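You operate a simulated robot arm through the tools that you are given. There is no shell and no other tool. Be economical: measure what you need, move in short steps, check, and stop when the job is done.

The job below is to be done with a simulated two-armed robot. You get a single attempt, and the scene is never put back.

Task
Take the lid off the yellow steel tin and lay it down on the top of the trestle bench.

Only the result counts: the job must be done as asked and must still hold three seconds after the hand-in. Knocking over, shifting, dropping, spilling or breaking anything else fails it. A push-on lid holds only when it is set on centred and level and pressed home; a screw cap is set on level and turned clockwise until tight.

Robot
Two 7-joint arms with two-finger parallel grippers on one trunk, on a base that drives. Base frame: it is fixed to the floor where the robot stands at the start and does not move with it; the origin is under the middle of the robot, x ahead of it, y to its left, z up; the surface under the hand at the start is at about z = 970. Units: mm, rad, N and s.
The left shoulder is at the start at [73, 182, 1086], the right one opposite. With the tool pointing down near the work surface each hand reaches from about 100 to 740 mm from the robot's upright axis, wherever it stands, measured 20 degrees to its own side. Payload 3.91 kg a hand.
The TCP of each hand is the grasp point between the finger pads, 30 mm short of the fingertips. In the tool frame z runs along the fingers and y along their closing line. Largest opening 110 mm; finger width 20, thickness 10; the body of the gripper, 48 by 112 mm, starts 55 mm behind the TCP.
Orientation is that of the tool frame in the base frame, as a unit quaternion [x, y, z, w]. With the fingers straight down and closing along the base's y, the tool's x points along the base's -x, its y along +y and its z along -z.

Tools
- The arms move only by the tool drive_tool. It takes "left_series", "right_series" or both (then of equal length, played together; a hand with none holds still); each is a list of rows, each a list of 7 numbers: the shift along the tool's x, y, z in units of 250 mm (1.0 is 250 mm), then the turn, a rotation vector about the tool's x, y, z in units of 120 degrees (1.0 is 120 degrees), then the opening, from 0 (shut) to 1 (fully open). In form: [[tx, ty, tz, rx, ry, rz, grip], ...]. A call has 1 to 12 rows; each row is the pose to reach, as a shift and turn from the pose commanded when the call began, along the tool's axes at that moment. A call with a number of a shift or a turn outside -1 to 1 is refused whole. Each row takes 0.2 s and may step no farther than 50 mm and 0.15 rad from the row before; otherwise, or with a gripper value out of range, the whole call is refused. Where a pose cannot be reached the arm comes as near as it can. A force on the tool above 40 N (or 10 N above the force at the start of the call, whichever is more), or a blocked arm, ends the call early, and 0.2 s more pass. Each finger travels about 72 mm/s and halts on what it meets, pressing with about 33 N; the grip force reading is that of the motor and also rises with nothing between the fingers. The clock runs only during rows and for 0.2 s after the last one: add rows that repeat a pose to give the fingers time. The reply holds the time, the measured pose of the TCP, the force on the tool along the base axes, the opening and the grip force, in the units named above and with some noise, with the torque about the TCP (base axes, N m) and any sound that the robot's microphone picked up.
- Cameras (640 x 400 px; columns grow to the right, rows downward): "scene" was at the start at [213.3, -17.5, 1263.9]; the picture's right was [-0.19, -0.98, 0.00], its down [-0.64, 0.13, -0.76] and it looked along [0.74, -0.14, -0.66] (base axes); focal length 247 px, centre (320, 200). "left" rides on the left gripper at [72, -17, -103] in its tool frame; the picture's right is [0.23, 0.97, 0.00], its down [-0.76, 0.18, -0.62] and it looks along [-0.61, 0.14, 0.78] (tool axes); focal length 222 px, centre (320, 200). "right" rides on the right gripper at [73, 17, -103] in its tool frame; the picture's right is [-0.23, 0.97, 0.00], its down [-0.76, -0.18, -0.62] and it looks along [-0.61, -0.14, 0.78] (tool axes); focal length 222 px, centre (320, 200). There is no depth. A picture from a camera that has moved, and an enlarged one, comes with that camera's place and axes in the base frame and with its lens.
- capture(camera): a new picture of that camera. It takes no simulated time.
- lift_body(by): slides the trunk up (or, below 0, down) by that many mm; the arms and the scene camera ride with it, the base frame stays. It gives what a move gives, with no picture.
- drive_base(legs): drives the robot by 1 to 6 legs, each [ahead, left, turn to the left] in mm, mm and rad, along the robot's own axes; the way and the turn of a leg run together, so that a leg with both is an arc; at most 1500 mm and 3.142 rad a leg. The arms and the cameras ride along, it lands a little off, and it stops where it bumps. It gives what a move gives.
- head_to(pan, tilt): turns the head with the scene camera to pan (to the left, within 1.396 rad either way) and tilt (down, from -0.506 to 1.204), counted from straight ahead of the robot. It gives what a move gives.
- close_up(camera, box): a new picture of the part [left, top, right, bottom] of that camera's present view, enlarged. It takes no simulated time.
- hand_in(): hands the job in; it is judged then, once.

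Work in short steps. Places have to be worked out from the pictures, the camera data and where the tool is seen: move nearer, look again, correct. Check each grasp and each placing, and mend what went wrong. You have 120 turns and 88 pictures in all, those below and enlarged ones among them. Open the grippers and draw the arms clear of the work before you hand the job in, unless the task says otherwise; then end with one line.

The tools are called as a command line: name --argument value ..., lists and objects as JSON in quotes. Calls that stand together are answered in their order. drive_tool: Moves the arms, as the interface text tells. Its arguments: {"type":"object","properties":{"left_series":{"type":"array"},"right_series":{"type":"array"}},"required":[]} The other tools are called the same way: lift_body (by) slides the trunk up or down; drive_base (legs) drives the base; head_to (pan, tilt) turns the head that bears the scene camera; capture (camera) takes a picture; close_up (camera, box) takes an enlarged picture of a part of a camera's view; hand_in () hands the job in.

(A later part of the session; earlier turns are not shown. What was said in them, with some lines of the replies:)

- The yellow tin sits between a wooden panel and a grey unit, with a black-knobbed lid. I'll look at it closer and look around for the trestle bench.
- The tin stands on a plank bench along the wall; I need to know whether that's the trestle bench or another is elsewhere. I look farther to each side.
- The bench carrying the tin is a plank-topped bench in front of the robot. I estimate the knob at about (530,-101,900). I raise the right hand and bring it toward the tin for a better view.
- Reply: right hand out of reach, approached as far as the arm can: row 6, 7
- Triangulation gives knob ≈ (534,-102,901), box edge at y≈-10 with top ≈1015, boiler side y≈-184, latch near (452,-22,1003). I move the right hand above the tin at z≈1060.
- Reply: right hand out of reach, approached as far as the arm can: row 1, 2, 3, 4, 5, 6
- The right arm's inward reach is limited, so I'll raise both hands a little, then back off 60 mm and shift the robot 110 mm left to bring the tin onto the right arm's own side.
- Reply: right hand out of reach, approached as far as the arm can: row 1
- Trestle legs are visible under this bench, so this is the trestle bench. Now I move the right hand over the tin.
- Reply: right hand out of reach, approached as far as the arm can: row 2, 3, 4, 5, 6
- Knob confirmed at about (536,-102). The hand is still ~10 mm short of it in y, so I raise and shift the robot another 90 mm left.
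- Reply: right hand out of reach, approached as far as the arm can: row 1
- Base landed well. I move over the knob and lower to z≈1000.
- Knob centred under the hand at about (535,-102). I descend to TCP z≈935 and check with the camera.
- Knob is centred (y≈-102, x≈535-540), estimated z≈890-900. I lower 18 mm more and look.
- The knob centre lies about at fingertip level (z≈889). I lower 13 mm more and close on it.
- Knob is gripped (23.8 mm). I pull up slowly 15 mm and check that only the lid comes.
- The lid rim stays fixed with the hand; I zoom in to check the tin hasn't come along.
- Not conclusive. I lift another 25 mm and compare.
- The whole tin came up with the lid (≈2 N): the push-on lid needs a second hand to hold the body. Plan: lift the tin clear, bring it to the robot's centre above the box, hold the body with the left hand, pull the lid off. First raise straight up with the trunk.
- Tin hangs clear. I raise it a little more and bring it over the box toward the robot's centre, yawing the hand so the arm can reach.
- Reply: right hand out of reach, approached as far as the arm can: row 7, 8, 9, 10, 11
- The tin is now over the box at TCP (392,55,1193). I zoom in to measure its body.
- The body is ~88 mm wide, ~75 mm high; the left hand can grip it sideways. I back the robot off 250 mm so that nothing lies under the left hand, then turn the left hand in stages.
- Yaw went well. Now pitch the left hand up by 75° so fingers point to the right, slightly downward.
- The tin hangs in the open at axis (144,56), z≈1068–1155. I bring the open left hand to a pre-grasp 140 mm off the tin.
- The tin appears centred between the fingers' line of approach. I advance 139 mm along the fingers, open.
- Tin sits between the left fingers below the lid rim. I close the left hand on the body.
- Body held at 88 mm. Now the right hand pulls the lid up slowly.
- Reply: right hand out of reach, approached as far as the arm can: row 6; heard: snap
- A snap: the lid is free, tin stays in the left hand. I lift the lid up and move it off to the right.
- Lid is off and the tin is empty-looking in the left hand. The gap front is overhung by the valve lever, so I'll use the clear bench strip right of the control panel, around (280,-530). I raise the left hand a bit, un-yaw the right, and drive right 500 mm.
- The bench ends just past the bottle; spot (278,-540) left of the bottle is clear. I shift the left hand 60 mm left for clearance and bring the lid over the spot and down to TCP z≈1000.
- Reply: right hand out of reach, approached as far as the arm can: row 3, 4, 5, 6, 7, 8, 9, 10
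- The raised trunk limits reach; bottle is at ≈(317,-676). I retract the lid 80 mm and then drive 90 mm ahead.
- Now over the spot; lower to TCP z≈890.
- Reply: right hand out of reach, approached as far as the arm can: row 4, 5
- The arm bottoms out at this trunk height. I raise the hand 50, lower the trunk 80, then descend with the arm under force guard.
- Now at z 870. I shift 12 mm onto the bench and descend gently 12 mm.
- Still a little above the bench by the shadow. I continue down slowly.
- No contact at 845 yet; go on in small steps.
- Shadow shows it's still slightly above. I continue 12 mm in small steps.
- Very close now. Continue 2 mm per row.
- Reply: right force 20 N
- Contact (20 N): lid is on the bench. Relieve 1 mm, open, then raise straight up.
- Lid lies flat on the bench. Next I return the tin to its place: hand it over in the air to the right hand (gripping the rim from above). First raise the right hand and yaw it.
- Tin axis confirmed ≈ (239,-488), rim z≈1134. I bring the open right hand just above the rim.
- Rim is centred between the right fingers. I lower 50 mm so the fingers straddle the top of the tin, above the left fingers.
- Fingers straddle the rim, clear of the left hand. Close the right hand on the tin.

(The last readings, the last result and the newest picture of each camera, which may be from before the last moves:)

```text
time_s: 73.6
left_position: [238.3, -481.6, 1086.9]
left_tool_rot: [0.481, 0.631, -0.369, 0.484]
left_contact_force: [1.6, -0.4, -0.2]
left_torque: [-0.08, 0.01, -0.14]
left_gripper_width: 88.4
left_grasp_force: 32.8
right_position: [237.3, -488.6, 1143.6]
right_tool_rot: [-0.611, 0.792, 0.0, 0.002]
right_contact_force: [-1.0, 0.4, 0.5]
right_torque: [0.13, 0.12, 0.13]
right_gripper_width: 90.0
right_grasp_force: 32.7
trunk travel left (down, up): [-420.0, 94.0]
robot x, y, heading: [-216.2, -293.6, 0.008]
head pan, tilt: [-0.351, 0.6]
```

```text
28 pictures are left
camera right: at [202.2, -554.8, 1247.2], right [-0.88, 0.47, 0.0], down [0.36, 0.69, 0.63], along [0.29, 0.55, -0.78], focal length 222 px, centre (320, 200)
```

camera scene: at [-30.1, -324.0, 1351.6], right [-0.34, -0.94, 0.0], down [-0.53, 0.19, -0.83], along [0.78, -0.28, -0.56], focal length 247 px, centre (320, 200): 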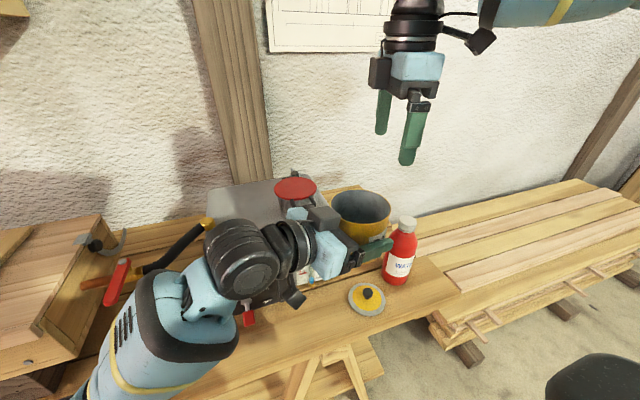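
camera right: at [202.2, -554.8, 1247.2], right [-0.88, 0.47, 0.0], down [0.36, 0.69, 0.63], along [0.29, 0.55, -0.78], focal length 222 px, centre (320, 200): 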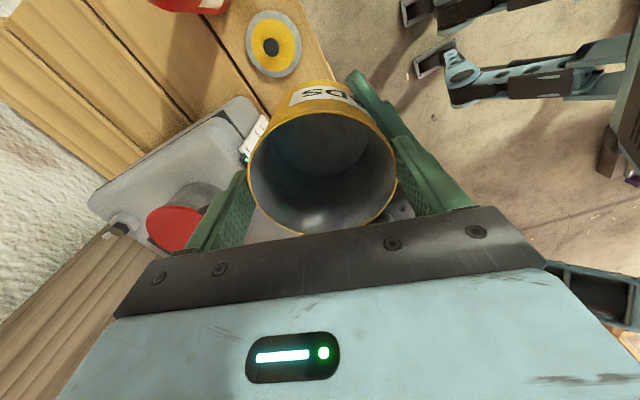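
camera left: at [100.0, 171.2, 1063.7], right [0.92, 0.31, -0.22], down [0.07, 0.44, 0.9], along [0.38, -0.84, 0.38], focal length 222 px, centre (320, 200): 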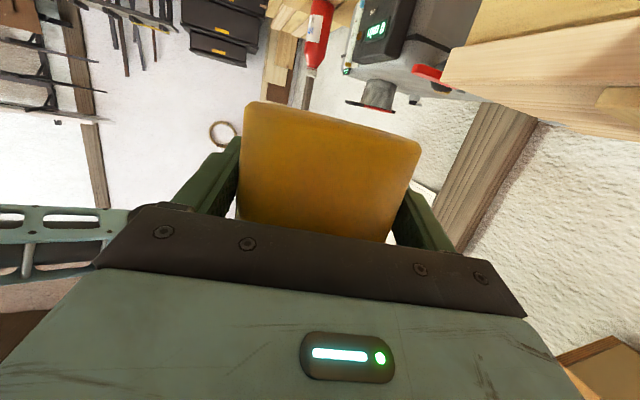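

Right grip is firm (90 mm). Now the left hand opens, drops 8 mm and withdraws horizontally.

drive_tool --left_series '[[0, 0, 0, 0, 0, 0, 0.9], [0, 0, 0, 0, 0, 0, 1], [0, 0, 0, 0, 0, 0, 1], [0.031, 0, 0.008, 0, 0, 0, 1], [0.07, 0, -0.137, 0, 0, 0, 1], [0.11, 0, -0.29, 0, 0, 0, 1], [0.16, 0, -0.47, 0, 0, 0, 1], [0.21, 0, -0.65, 0, 0, 0, 1], [0.26, 0, -0.83, 0, 0, 0, 1]]'

capture --camera "scene"

```text
time_s: 75.6
left_position: [179.7, -271.1, 1077.5]
left_tool_rot: [0.48, 0.631, -0.369, 0.485]
left_contact_force: [-0.7, 0.9, -0.6]
left_torque: [-0.01, 0.0, 0.01]
left_gripper_width: 109.9
left_grasp_force: 0.1
right_position: [236.8, -487.5, 1143.4]
right_tool_rot: [-0.61, 0.792, -0.001, 0.001]
right_contact_force: [-0.3, 0.1, -0.9]
right_torque: [-0.05, -0.01, 0.01]
right_gripper_width: 89.7
right_grasp_force: 33.4
trunk travel left (down, up): [-420.0, 94.0]
robot x, y, heading: [-214.0, -291.7, 0.009]
head pan, tilt: [-0.351, 0.6]
```

```text
27 pictures are left
camera scene: at [-30.9, -323.2, 1351.8], right [-0.34, -0.94, 0.0], down [-0.53, 0.19, -0.83], along [0.78, -0.28, -0.56], focal length 247 px, centre (320, 200)
```

scene: 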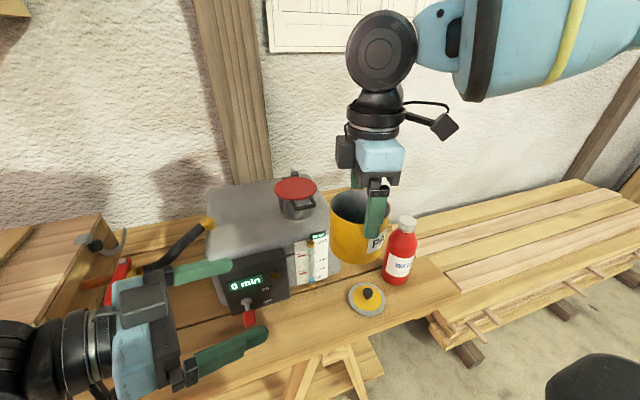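

Handover succeeded. I raise the right hand and turn it back to yaw 0, while the left hand rises and returns to pointing down.

drive_tool --left_series '[[-0.18, 0, -0.048, 0, 0, 0, 1], [-0.36, 0, -0.097, 0, 0, 0, 1], [-0.54, 0, -0.145, 0, 0, 0, 1], [-0.54, 0, -0.145, 0, 0.07, 0, 0.8], [-0.54, 0, -0.145, 0, 0.14, 0, 0.5], [-0.54, 0, -0.145, 0, 0.21, 0, 0.3], [-0.54, 0, -0.145, 0, 0.28, 0, 0.3], [-0.54, 0, -0.145, 0, 0.35, 0, 0.3], [-0.54, 0, -0.145, 0, 0.42, 0, 0.3], [-0.54, 0, -0.145, 0, 0.49, 0, 0.3], [-0.54, 0, -0.145, 0, 0.56, 0, 0.3], [-0.54, 0, -0.145, 0, 0.625, 0, 0.3]]' --right_series '[[0, 0, -0.12, 0, 0, 0, 0.4], [0, 0, -0.24, 0, 0, 0, 0.4], [0, 0, -0.24, 0, 0, 0.065, 0.4], [0, 0, -0.24, 0, 0, 0.13, 0.4], [0, 0, -0.24, 0, 0, 0.195, 0.4], [0, 0, -0.24, 0, 0, 0.26, 0.4], [0, 0, -0.24, 0, 0, 0.325, 0.4], [0, 0, -0.24, 0, 0, 0.39, 0.4], [0, 0, -0.24, 0, 0, 0.455, 0.4], [0, 0, -0.24, 0, 0, 0.52, 0.4], [0, 0, -0.24, 0, 0, 0.58, 0.4], [0, 0, -0.24, 0, 0, 0.625, 0.4]]'

capture --camera "right"

```text
time_s: 78.2
left_position: [180.3, -272.2, 1216.7]
left_tool_rot: [0.606, 0.796, 0.001, -0.001]
left_contact_force: [0.1, -0.8, 0.6]
left_torque: [0.01, 0.0, -0.01]
left_gripper_width: 33.1
left_grasp_force: 0.1
right_position: [236.2, -489.9, 1203.0]
right_tool_rot: [-0.002, 1.0, 0.0, 0.001]
right_contact_force: [0.0, -0.2, -1.5]
right_torque: [0.0, 0.0, -0.03]
right_gripper_width: 90.0
right_grasp_force: 33.5
trunk travel left (down, up): [-420.0, 94.0]
robot x, y, heading: [-214.6, -293.5, 0.008]
head pan, tilt: [-0.351, 0.6]
```

```text
26 pictures are left
camera right: at [163.9, -472.7, 1306.7], right [0.22, 0.97, 0.0], down [0.76, -0.18, 0.63], along [0.61, -0.14, -0.78], focal length 222 px, centre (320, 200)
```

right: 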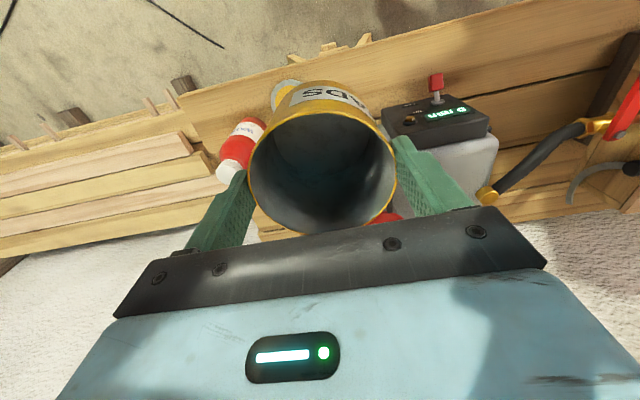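

Tin is level in the right hand with the label facing the robot as before. I drive back left 493 mm and ahead 155 mm.

drive_base --legs '[[0, 493, -0.008], [155, 0, 0]]'

head_to --pan -0.4 --tilt 0.8

capture --camera "scene"

```text
time_s: 84.0
left_position: [335.8, 216.2, 1217.3]
left_tool_rot: [0.61, 0.792, 0.0, 0.001]
left_contact_force: [-0.6, -0.6, 0.1]
left_torque: [0.0, 0.06, -0.01]
left_gripper_width: 32.7
left_grasp_force: 0.1
right_position: [389.6, -1.8, 1203.3]
right_tool_rot: [0.001, 1.0, 0.001, 0.002]
right_contact_force: [0.7, -0.9, -1.6]
right_torque: [-0.02, 0.02, 0.0]
right_gripper_width: 89.8
right_grasp_force: 33.1
trunk travel left (down, up): [-420.0, 94.0]
robot x, y, heading: [-63.4, 199.5, -0.002]
head pan, tilt: [-0.351, 0.6]
```

```text
time_s: 84.7
left_position: [335.4, 215.9, 1216.9]
left_tool_rot: [0.61, 0.793, 0.001, 0.0]
left_contact_force: [0.7, 0.8, -0.6]
left_torque: [-0.04, -0.01, 0.01]
left_gripper_width: 33.1
left_grasp_force: 0.0
right_position: [391.5, -2.3, 1203.7]
right_tool_rot: [0.002, 1.0, 0.001, 0.001]
right_contact_force: [-0.4, 0.3, -0.6]
right_torque: [0.01, 0.0, 0.01]
right_gripper_width: 89.4
right_grasp_force: 33.2
trunk travel left (down, up): [-420.0, 94.0]
robot x, y, heading: [-60.1, 196.6, -0.004]
head pan, tilt: [-0.4, 0.799]
```

```text
25 pictures are left
camera scene: at [116.3, 164.1, 1334.8], right [-0.39, -0.92, 0.0], down [-0.66, 0.28, -0.7], along [0.64, -0.27, -0.72], focal length 247 px, centre (320, 200)
```

scene: 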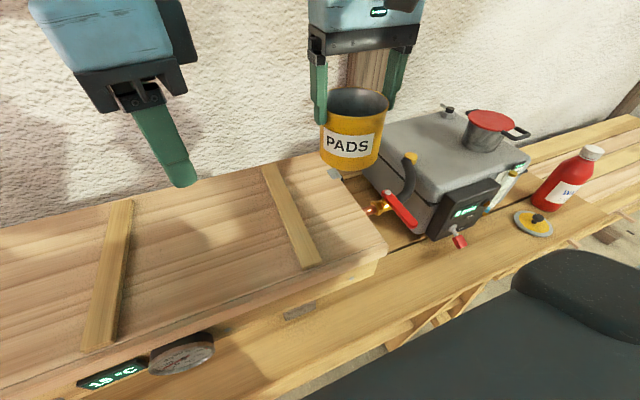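

I move the tin over its original place and lower the trunk 70 mm to the original height for reach.

drive_tool --right_series '[[-0.15, -0.1, 0, 0, 0, 0, 0.4], [-0.3, -0.2, 0, 0, 0, 0, 0.4], [-0.45, -0.3, 0, 0, 0, 0, 0.4], [-0.58, -0.404, 0, 0, 0, 0, 0.4], [-0.58, -0.404, 0, 0, 0, 0, 0.4]]'

lift_body --by -70

capture --camera "scene"

```text
time_s: 85.9
left_position: [335.1, 216.3, 1217.9]
left_tool_rot: [0.609, 0.793, 0.0, 0.0]
left_contact_force: [-0.2, -0.4, 0.0]
left_torque: [0.0, -0.04, 0.05]
left_gripper_width: 33.1
left_grasp_force: 0.0
right_position: [528.9, -106.5, 1202.9]
right_tool_rot: [0.002, 1.0, 0.001, 0.002]
right_contact_force: [0.1, 0.8, -1.3]
right_torque: [-0.02, -0.01, 0.01]
right_gripper_width: 89.9
right_grasp_force: 32.7
right hand out of reach, approached as far as the arm can: row 4, 5
trunk travel left (down, up): [-420.0, 94.0]
robot x, y, heading: [-58.2, 198.9, -0.0]
head pan, tilt: [-0.4, 0.799]
```

```text
time_s: 87.0
left_position: [335.2, 215.6, 1147.2]
left_tool_rot: [0.61, 0.793, 0.0, 0.0]
left_contact_force: [-0.3, -0.3, -0.4]
left_torque: [0.02, -0.02, 0.04]
left_gripper_width: 33.0
left_grasp_force: 0.1
right_position: [533.0, -104.7, 1133.3]
right_tool_rot: [0.002, 1.0, 0.001, 0.003]
right_contact_force: [0.1, 0.0, -1.8]
right_torque: [0.0, -0.03, 0.01]
right_gripper_width: 89.7
right_grasp_force: 33.4
trunk travel left (down, up): [-350.0, 164.0]
robot x, y, heading: [-61.5, 200.6, -0.001]
head pan, tilt: [-0.4, 0.799]
```

```text
24 pictures are left
camera scene: at [143.5, 164.0, 1257.0], right [-0.39, -0.92, 0.0], down [-0.66, 0.28, -0.7], along [0.64, -0.27, -0.72], focal length 247 px, centre (320, 200)
```

scene: 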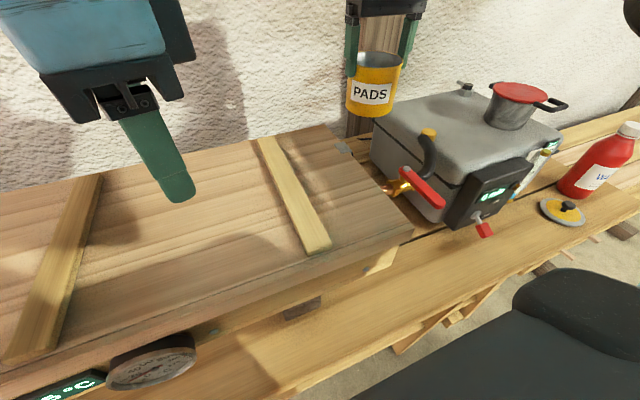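

Descend to z≈1000 over the original place and check position.

drive_tool --right_series '[[-0.012, 0.007, 0.1, 0, 0, 0, 0.4], [-0.012, 0.007, 0.25, 0, 0, 0, 0.4], [-0.012, 0.007, 0.4, 0, 0, 0, 0.4], [-0.012, 0.007, 0.53, 0, 0, 0, 0.4], [-0.012, 0.007, 0.53, 0, 0, 0, 0.4]]'

capture --camera "right"

```text
time_s: 88.2
left_position: [335.2, 216.1, 1146.8]
left_tool_rot: [0.61, 0.793, 0.0, 0.0]
left_contact_force: [-0.4, 1.6, 0.0]
left_torque: [0.0, 0.01, -0.01]
left_gripper_width: 33.1
left_grasp_force: 0.1
right_position: [535.1, -101.4, 1000.0]
right_tool_rot: [0.002, 1.0, 0.001, 0.002]
right_contact_force: [0.3, 0.1, -1.0]
right_torque: [0.02, 0.01, 0.03]
right_gripper_width: 90.1
right_grasp_force: 33.3
trunk travel left (down, up): [-350.0, 164.0]
robot x, y, heading: [-60.2, 199.9, -0.004]
head pan, tilt: [-0.4, 0.799]
```

```text
23 pictures are left
camera right: at [462.0, -85.0, 1103.2], right [0.23, 0.97, 0.0], down [0.76, -0.18, 0.63], along [0.61, -0.14, -0.78], focal length 222 px, centre (320, 200)
```

right: 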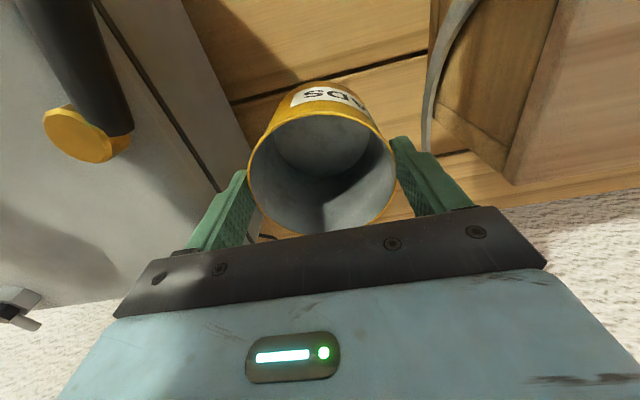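

Position good. Descend to z≈892.

drive_tool --right_series '[[-0.004, -0.006, 0.15, 0, 0, 0, 0.4], [-0.004, -0.006, 0.3, 0, 0, 0, 0.4], [-0.004, -0.006, 0.4, 0, 0, 0, 0.4], [-0.004, -0.006, 0.43, 0, 0, 0, 0.4], [-0.004, -0.006, 0.43, 0, 0, 0, 0.4]]'

capture --camera "right"

```text
time_s: 89.4
left_position: [335.2, 214.7, 1147.7]
left_tool_rot: [0.609, 0.793, 0.0, 0.0]
left_contact_force: [0.6, -0.2, -0.5]
left_torque: [0.02, -0.01, 0.0]
left_gripper_width: 32.9
left_grasp_force: 0.0
right_position: [536.3, -105.1, 891.3]
right_tool_rot: [0.002, 1.0, 0.0, 0.001]
right_contact_force: [0.0, -0.8, -0.4]
right_torque: [0.0, 0.01, -0.01]
right_gripper_width: 89.7
right_grasp_force: 33.4
trunk travel left (down, up): [-350.0, 164.0]
robot x, y, heading: [-63.2, 198.2, -0.003]
head pan, tilt: [-0.4, 0.799]
```

```text
22 pictures are left
camera right: at [463.7, -87.4, 994.9], right [0.23, 0.97, 0.0], down [0.76, -0.18, 0.63], along [0.61, -0.14, -0.78], focal length 222 px, centre (320, 200)
```

right: 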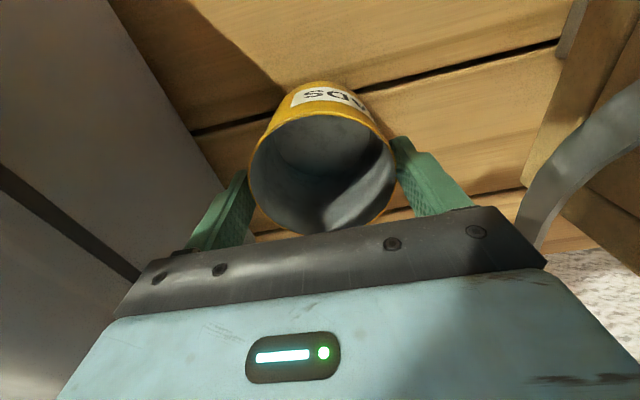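

Continue down slowly in ~2.5 mm steps toward the expected contact at ≈874.

drive_tool --right_series '[[0, 0.004, 0.01, 0, 0, 0, 0.4], [0, 0.008, 0.02, 0, 0, 0, 0.4], [0, 0.008, 0.03, 0, 0, 0, 0.4], [0, 0.008, 0.04, 0, 0, 0, 0.4], [0, 0.008, 0.05, 0, 0, 0, 0.4], [0, 0.008, 0.056, 0, 0, 0, 0.4]]'

```text
time_s: 90.8
left_position: [334.7, 215.4, 1148.3]
left_tool_rot: [0.609, 0.793, 0.0, 0.001]
left_contact_force: [0.7, 0.1, 0.6]
left_torque: [-0.03, -0.01, 0.0]
left_gripper_width: 33.0
left_grasp_force: 0.3
right_position: [536.4, -101.3, 877.4]
right_tool_rot: [0.002, 1.0, 0.001, 0.002]
right_contact_force: [-0.3, 0.3, -1.4]
right_torque: [-0.02, 0.02, 0.01]
right_gripper_width: 89.9
right_grasp_force: 32.8
trunk travel left (down, up): [-350.0, 164.0]
robot x, y, heading: [-58.1, 195.4, 0.003]
head pan, tilt: [-0.4, 0.799]
```

No contact yet; a few mm more.

drive_tool --right_series '[[0, 0, 0.006, 0, 0, 0, 0.4], [0, 0, 0.012, 0, 0, 0, 0.4], [0, 0, 0.018, 0, 0, 0, 0.4]]'

```text
time_s: 91.6
left_position: [334.9, 215.1, 1148.2]
left_tool_rot: [0.609, 0.793, 0.0, 0.001]
left_contact_force: [-0.4, 0.5, -0.1]
left_torque: [0.02, 0.02, -0.02]
left_gripper_width: 33.0
left_grasp_force: 0.2
right_position: [536.2, -102.1, 875.6]
right_tool_rot: [0.003, 1.0, 0.002, 0.003]
right_contact_force: [-3.1, -1.7, 9.7]
right_torque: [-0.29, 0.6, 0.07]
right_gripper_width: 89.6
right_grasp_force: 32.6
trunk travel left (down, up): [-350.0, 164.0]
robot x, y, heading: [-59.4, 193.8, -0.001]
head pan, tilt: [-0.4, 0.799]
```

Contact (≈10 N). Open slowly, then lift the hand straight up.

drive_tool --right_series '[[0, 0, -0.002, 0, 0, 0, 0.84], [0, 0, -0.002, 0, 0, 0, 0.9], [0, 0, -0.002, 0, 0, 0, 0.96], [0, 0, -0.002, 0, 0, 0, 0.96], [0, 0, -0.06, 0, 0, 0, 0.96], [0, 0, -0.14, 0, 0, 0, 0.96], [0, 0, -0.3, 0, 0, 0, 0.96], [0, 0, -0.48, 0, 0, 0, 0.96], [0, 0, -0.67, 0, 0, 0, 0.96], [0, 0, -0.86, 0, 0, 0, 0.96]]'

capture --camera "right"

capture --camera "scene"

```text
time_s: 93.8
left_position: [335.1, 216.3, 1147.8]
left_tool_rot: [0.61, 0.793, 0.0, 0.0]
left_contact_force: [1.1, 0.4, 0.2]
left_torque: [0.0, -0.01, 0.0]
left_gripper_width: 32.8
left_grasp_force: 0.1
right_position: [534.7, -104.0, 1088.3]
right_tool_rot: [0.002, 1.0, 0.001, 0.001]
right_contact_force: [-0.1, -0.5, 0.6]
right_torque: [-0.01, 0.04, -0.02]
right_gripper_width: 105.8
right_grasp_force: 0.1
trunk travel left (down, up): [-350.0, 164.0]
robot x, y, heading: [-59.9, 197.5, 0.001]
head pan, tilt: [-0.4, 0.799]
```

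```text
21 pictures are left
camera right: at [462.6, -86.8, 1192.4], right [0.23, 0.97, 0.0], down [0.76, -0.18, 0.62], along [0.61, -0.14, -0.78], focal length 222 px, centre (320, 200)
```

right: 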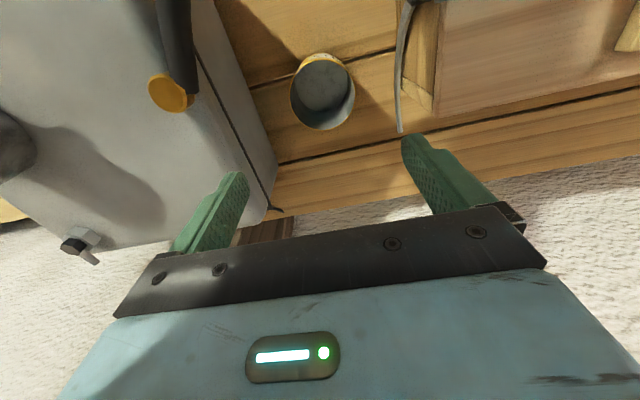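

```text
20 pictures are left
camera scene: at [143.5, 164.1, 1256.9], right [-0.39, -0.92, 0.0], down [-0.66, 0.28, -0.7], along [0.64, -0.27, -0.72], focal length 247 px, centre (320, 200)
```

scene: 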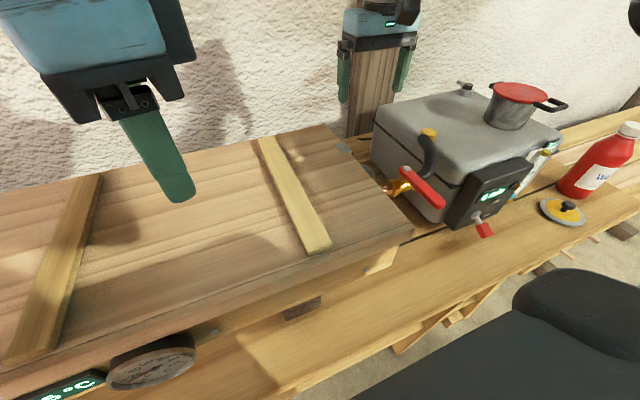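

Tin stands back in its place and the lid is on the bench. I raise the right hand a bit more and take a closing look at the lid and tin.

drive_tool --right_series '[[0.1, -0.05, -0.1, 0, 0, 0, 0.5], [0.25, -0.1, -0.18, 0, 0, 0, 0.5]]'

close_up --camera "scene" --box '[500, 160, 640, 250]'

close_up --camera "right" --box '[230, 0, 430, 140]'

```text
time_s: 94.4
left_position: [334.0, 214.4, 1148.0]
left_tool_rot: [0.61, 0.793, 0.001, 0.0]
left_contact_force: [-0.4, -0.3, 0.6]
left_torque: [0.0, 0.01, -0.02]
left_gripper_width: 33.0
left_grasp_force: 0.1
right_position: [471.8, -128.1, 1132.4]
right_tool_rot: [0.001, 1.0, 0.001, 0.002]
right_contact_force: [0.3, 0.3, 0.2]
right_torque: [0.0, 0.0, -0.02]
right_gripper_width: 54.8
right_grasp_force: 0.0
trunk travel left (down, up): [-350.0, 164.0]
robot x, y, heading: [-61.8, 196.4, -0.001]
head pan, tilt: [-0.4, 0.799]
```

```text
4.44 times, centred on (570, 205) of scene
camera zoom: at [142.5, 163.6, 1257.1], right [-0.39, -0.92, 0.0], down [-0.66, 0.28, -0.7], along [0.64, -0.27, -0.72], focal length 1097 px, centre (-791, 178)
```

zoom: 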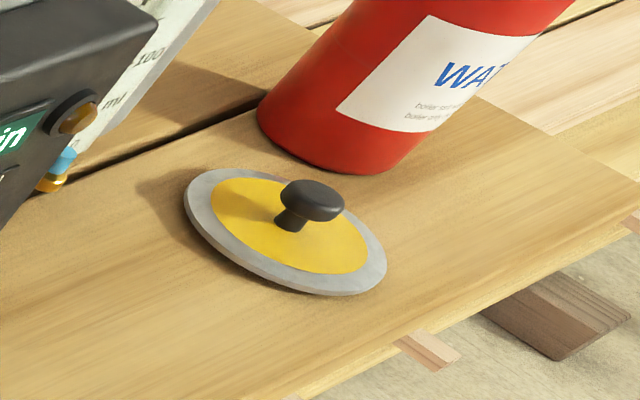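

```text
2.86 times, centred on (330, 70) of right
camera zoom: at [398.5, -110.8, 1236.5], right [0.23, 0.97, 0.0], down [0.76, -0.18, 0.63], along [0.61, -0.14, -0.78], focal length 635 px, centre (291, 571)
```

zoom: 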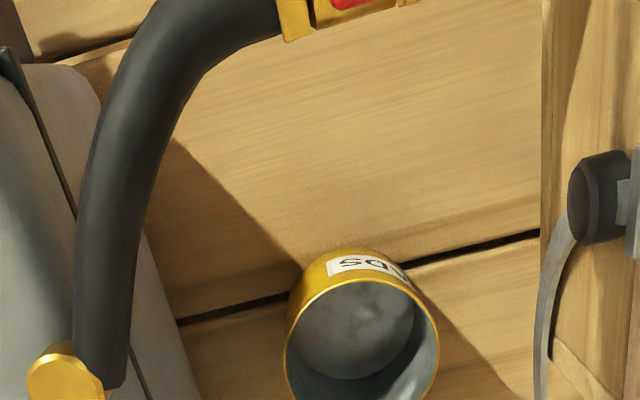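

The lid lies flat on the bench top and the tin stands upright in its place. Both grippers are open and clear, so I hand in.

hand_in

```text
The job is handed in.
```

The lid is off the yellow tin and lies flat on the trestle bench, just left of the red bottle; the tin is back upright where it stood, to within a few millimetres, with its label turned slightly.
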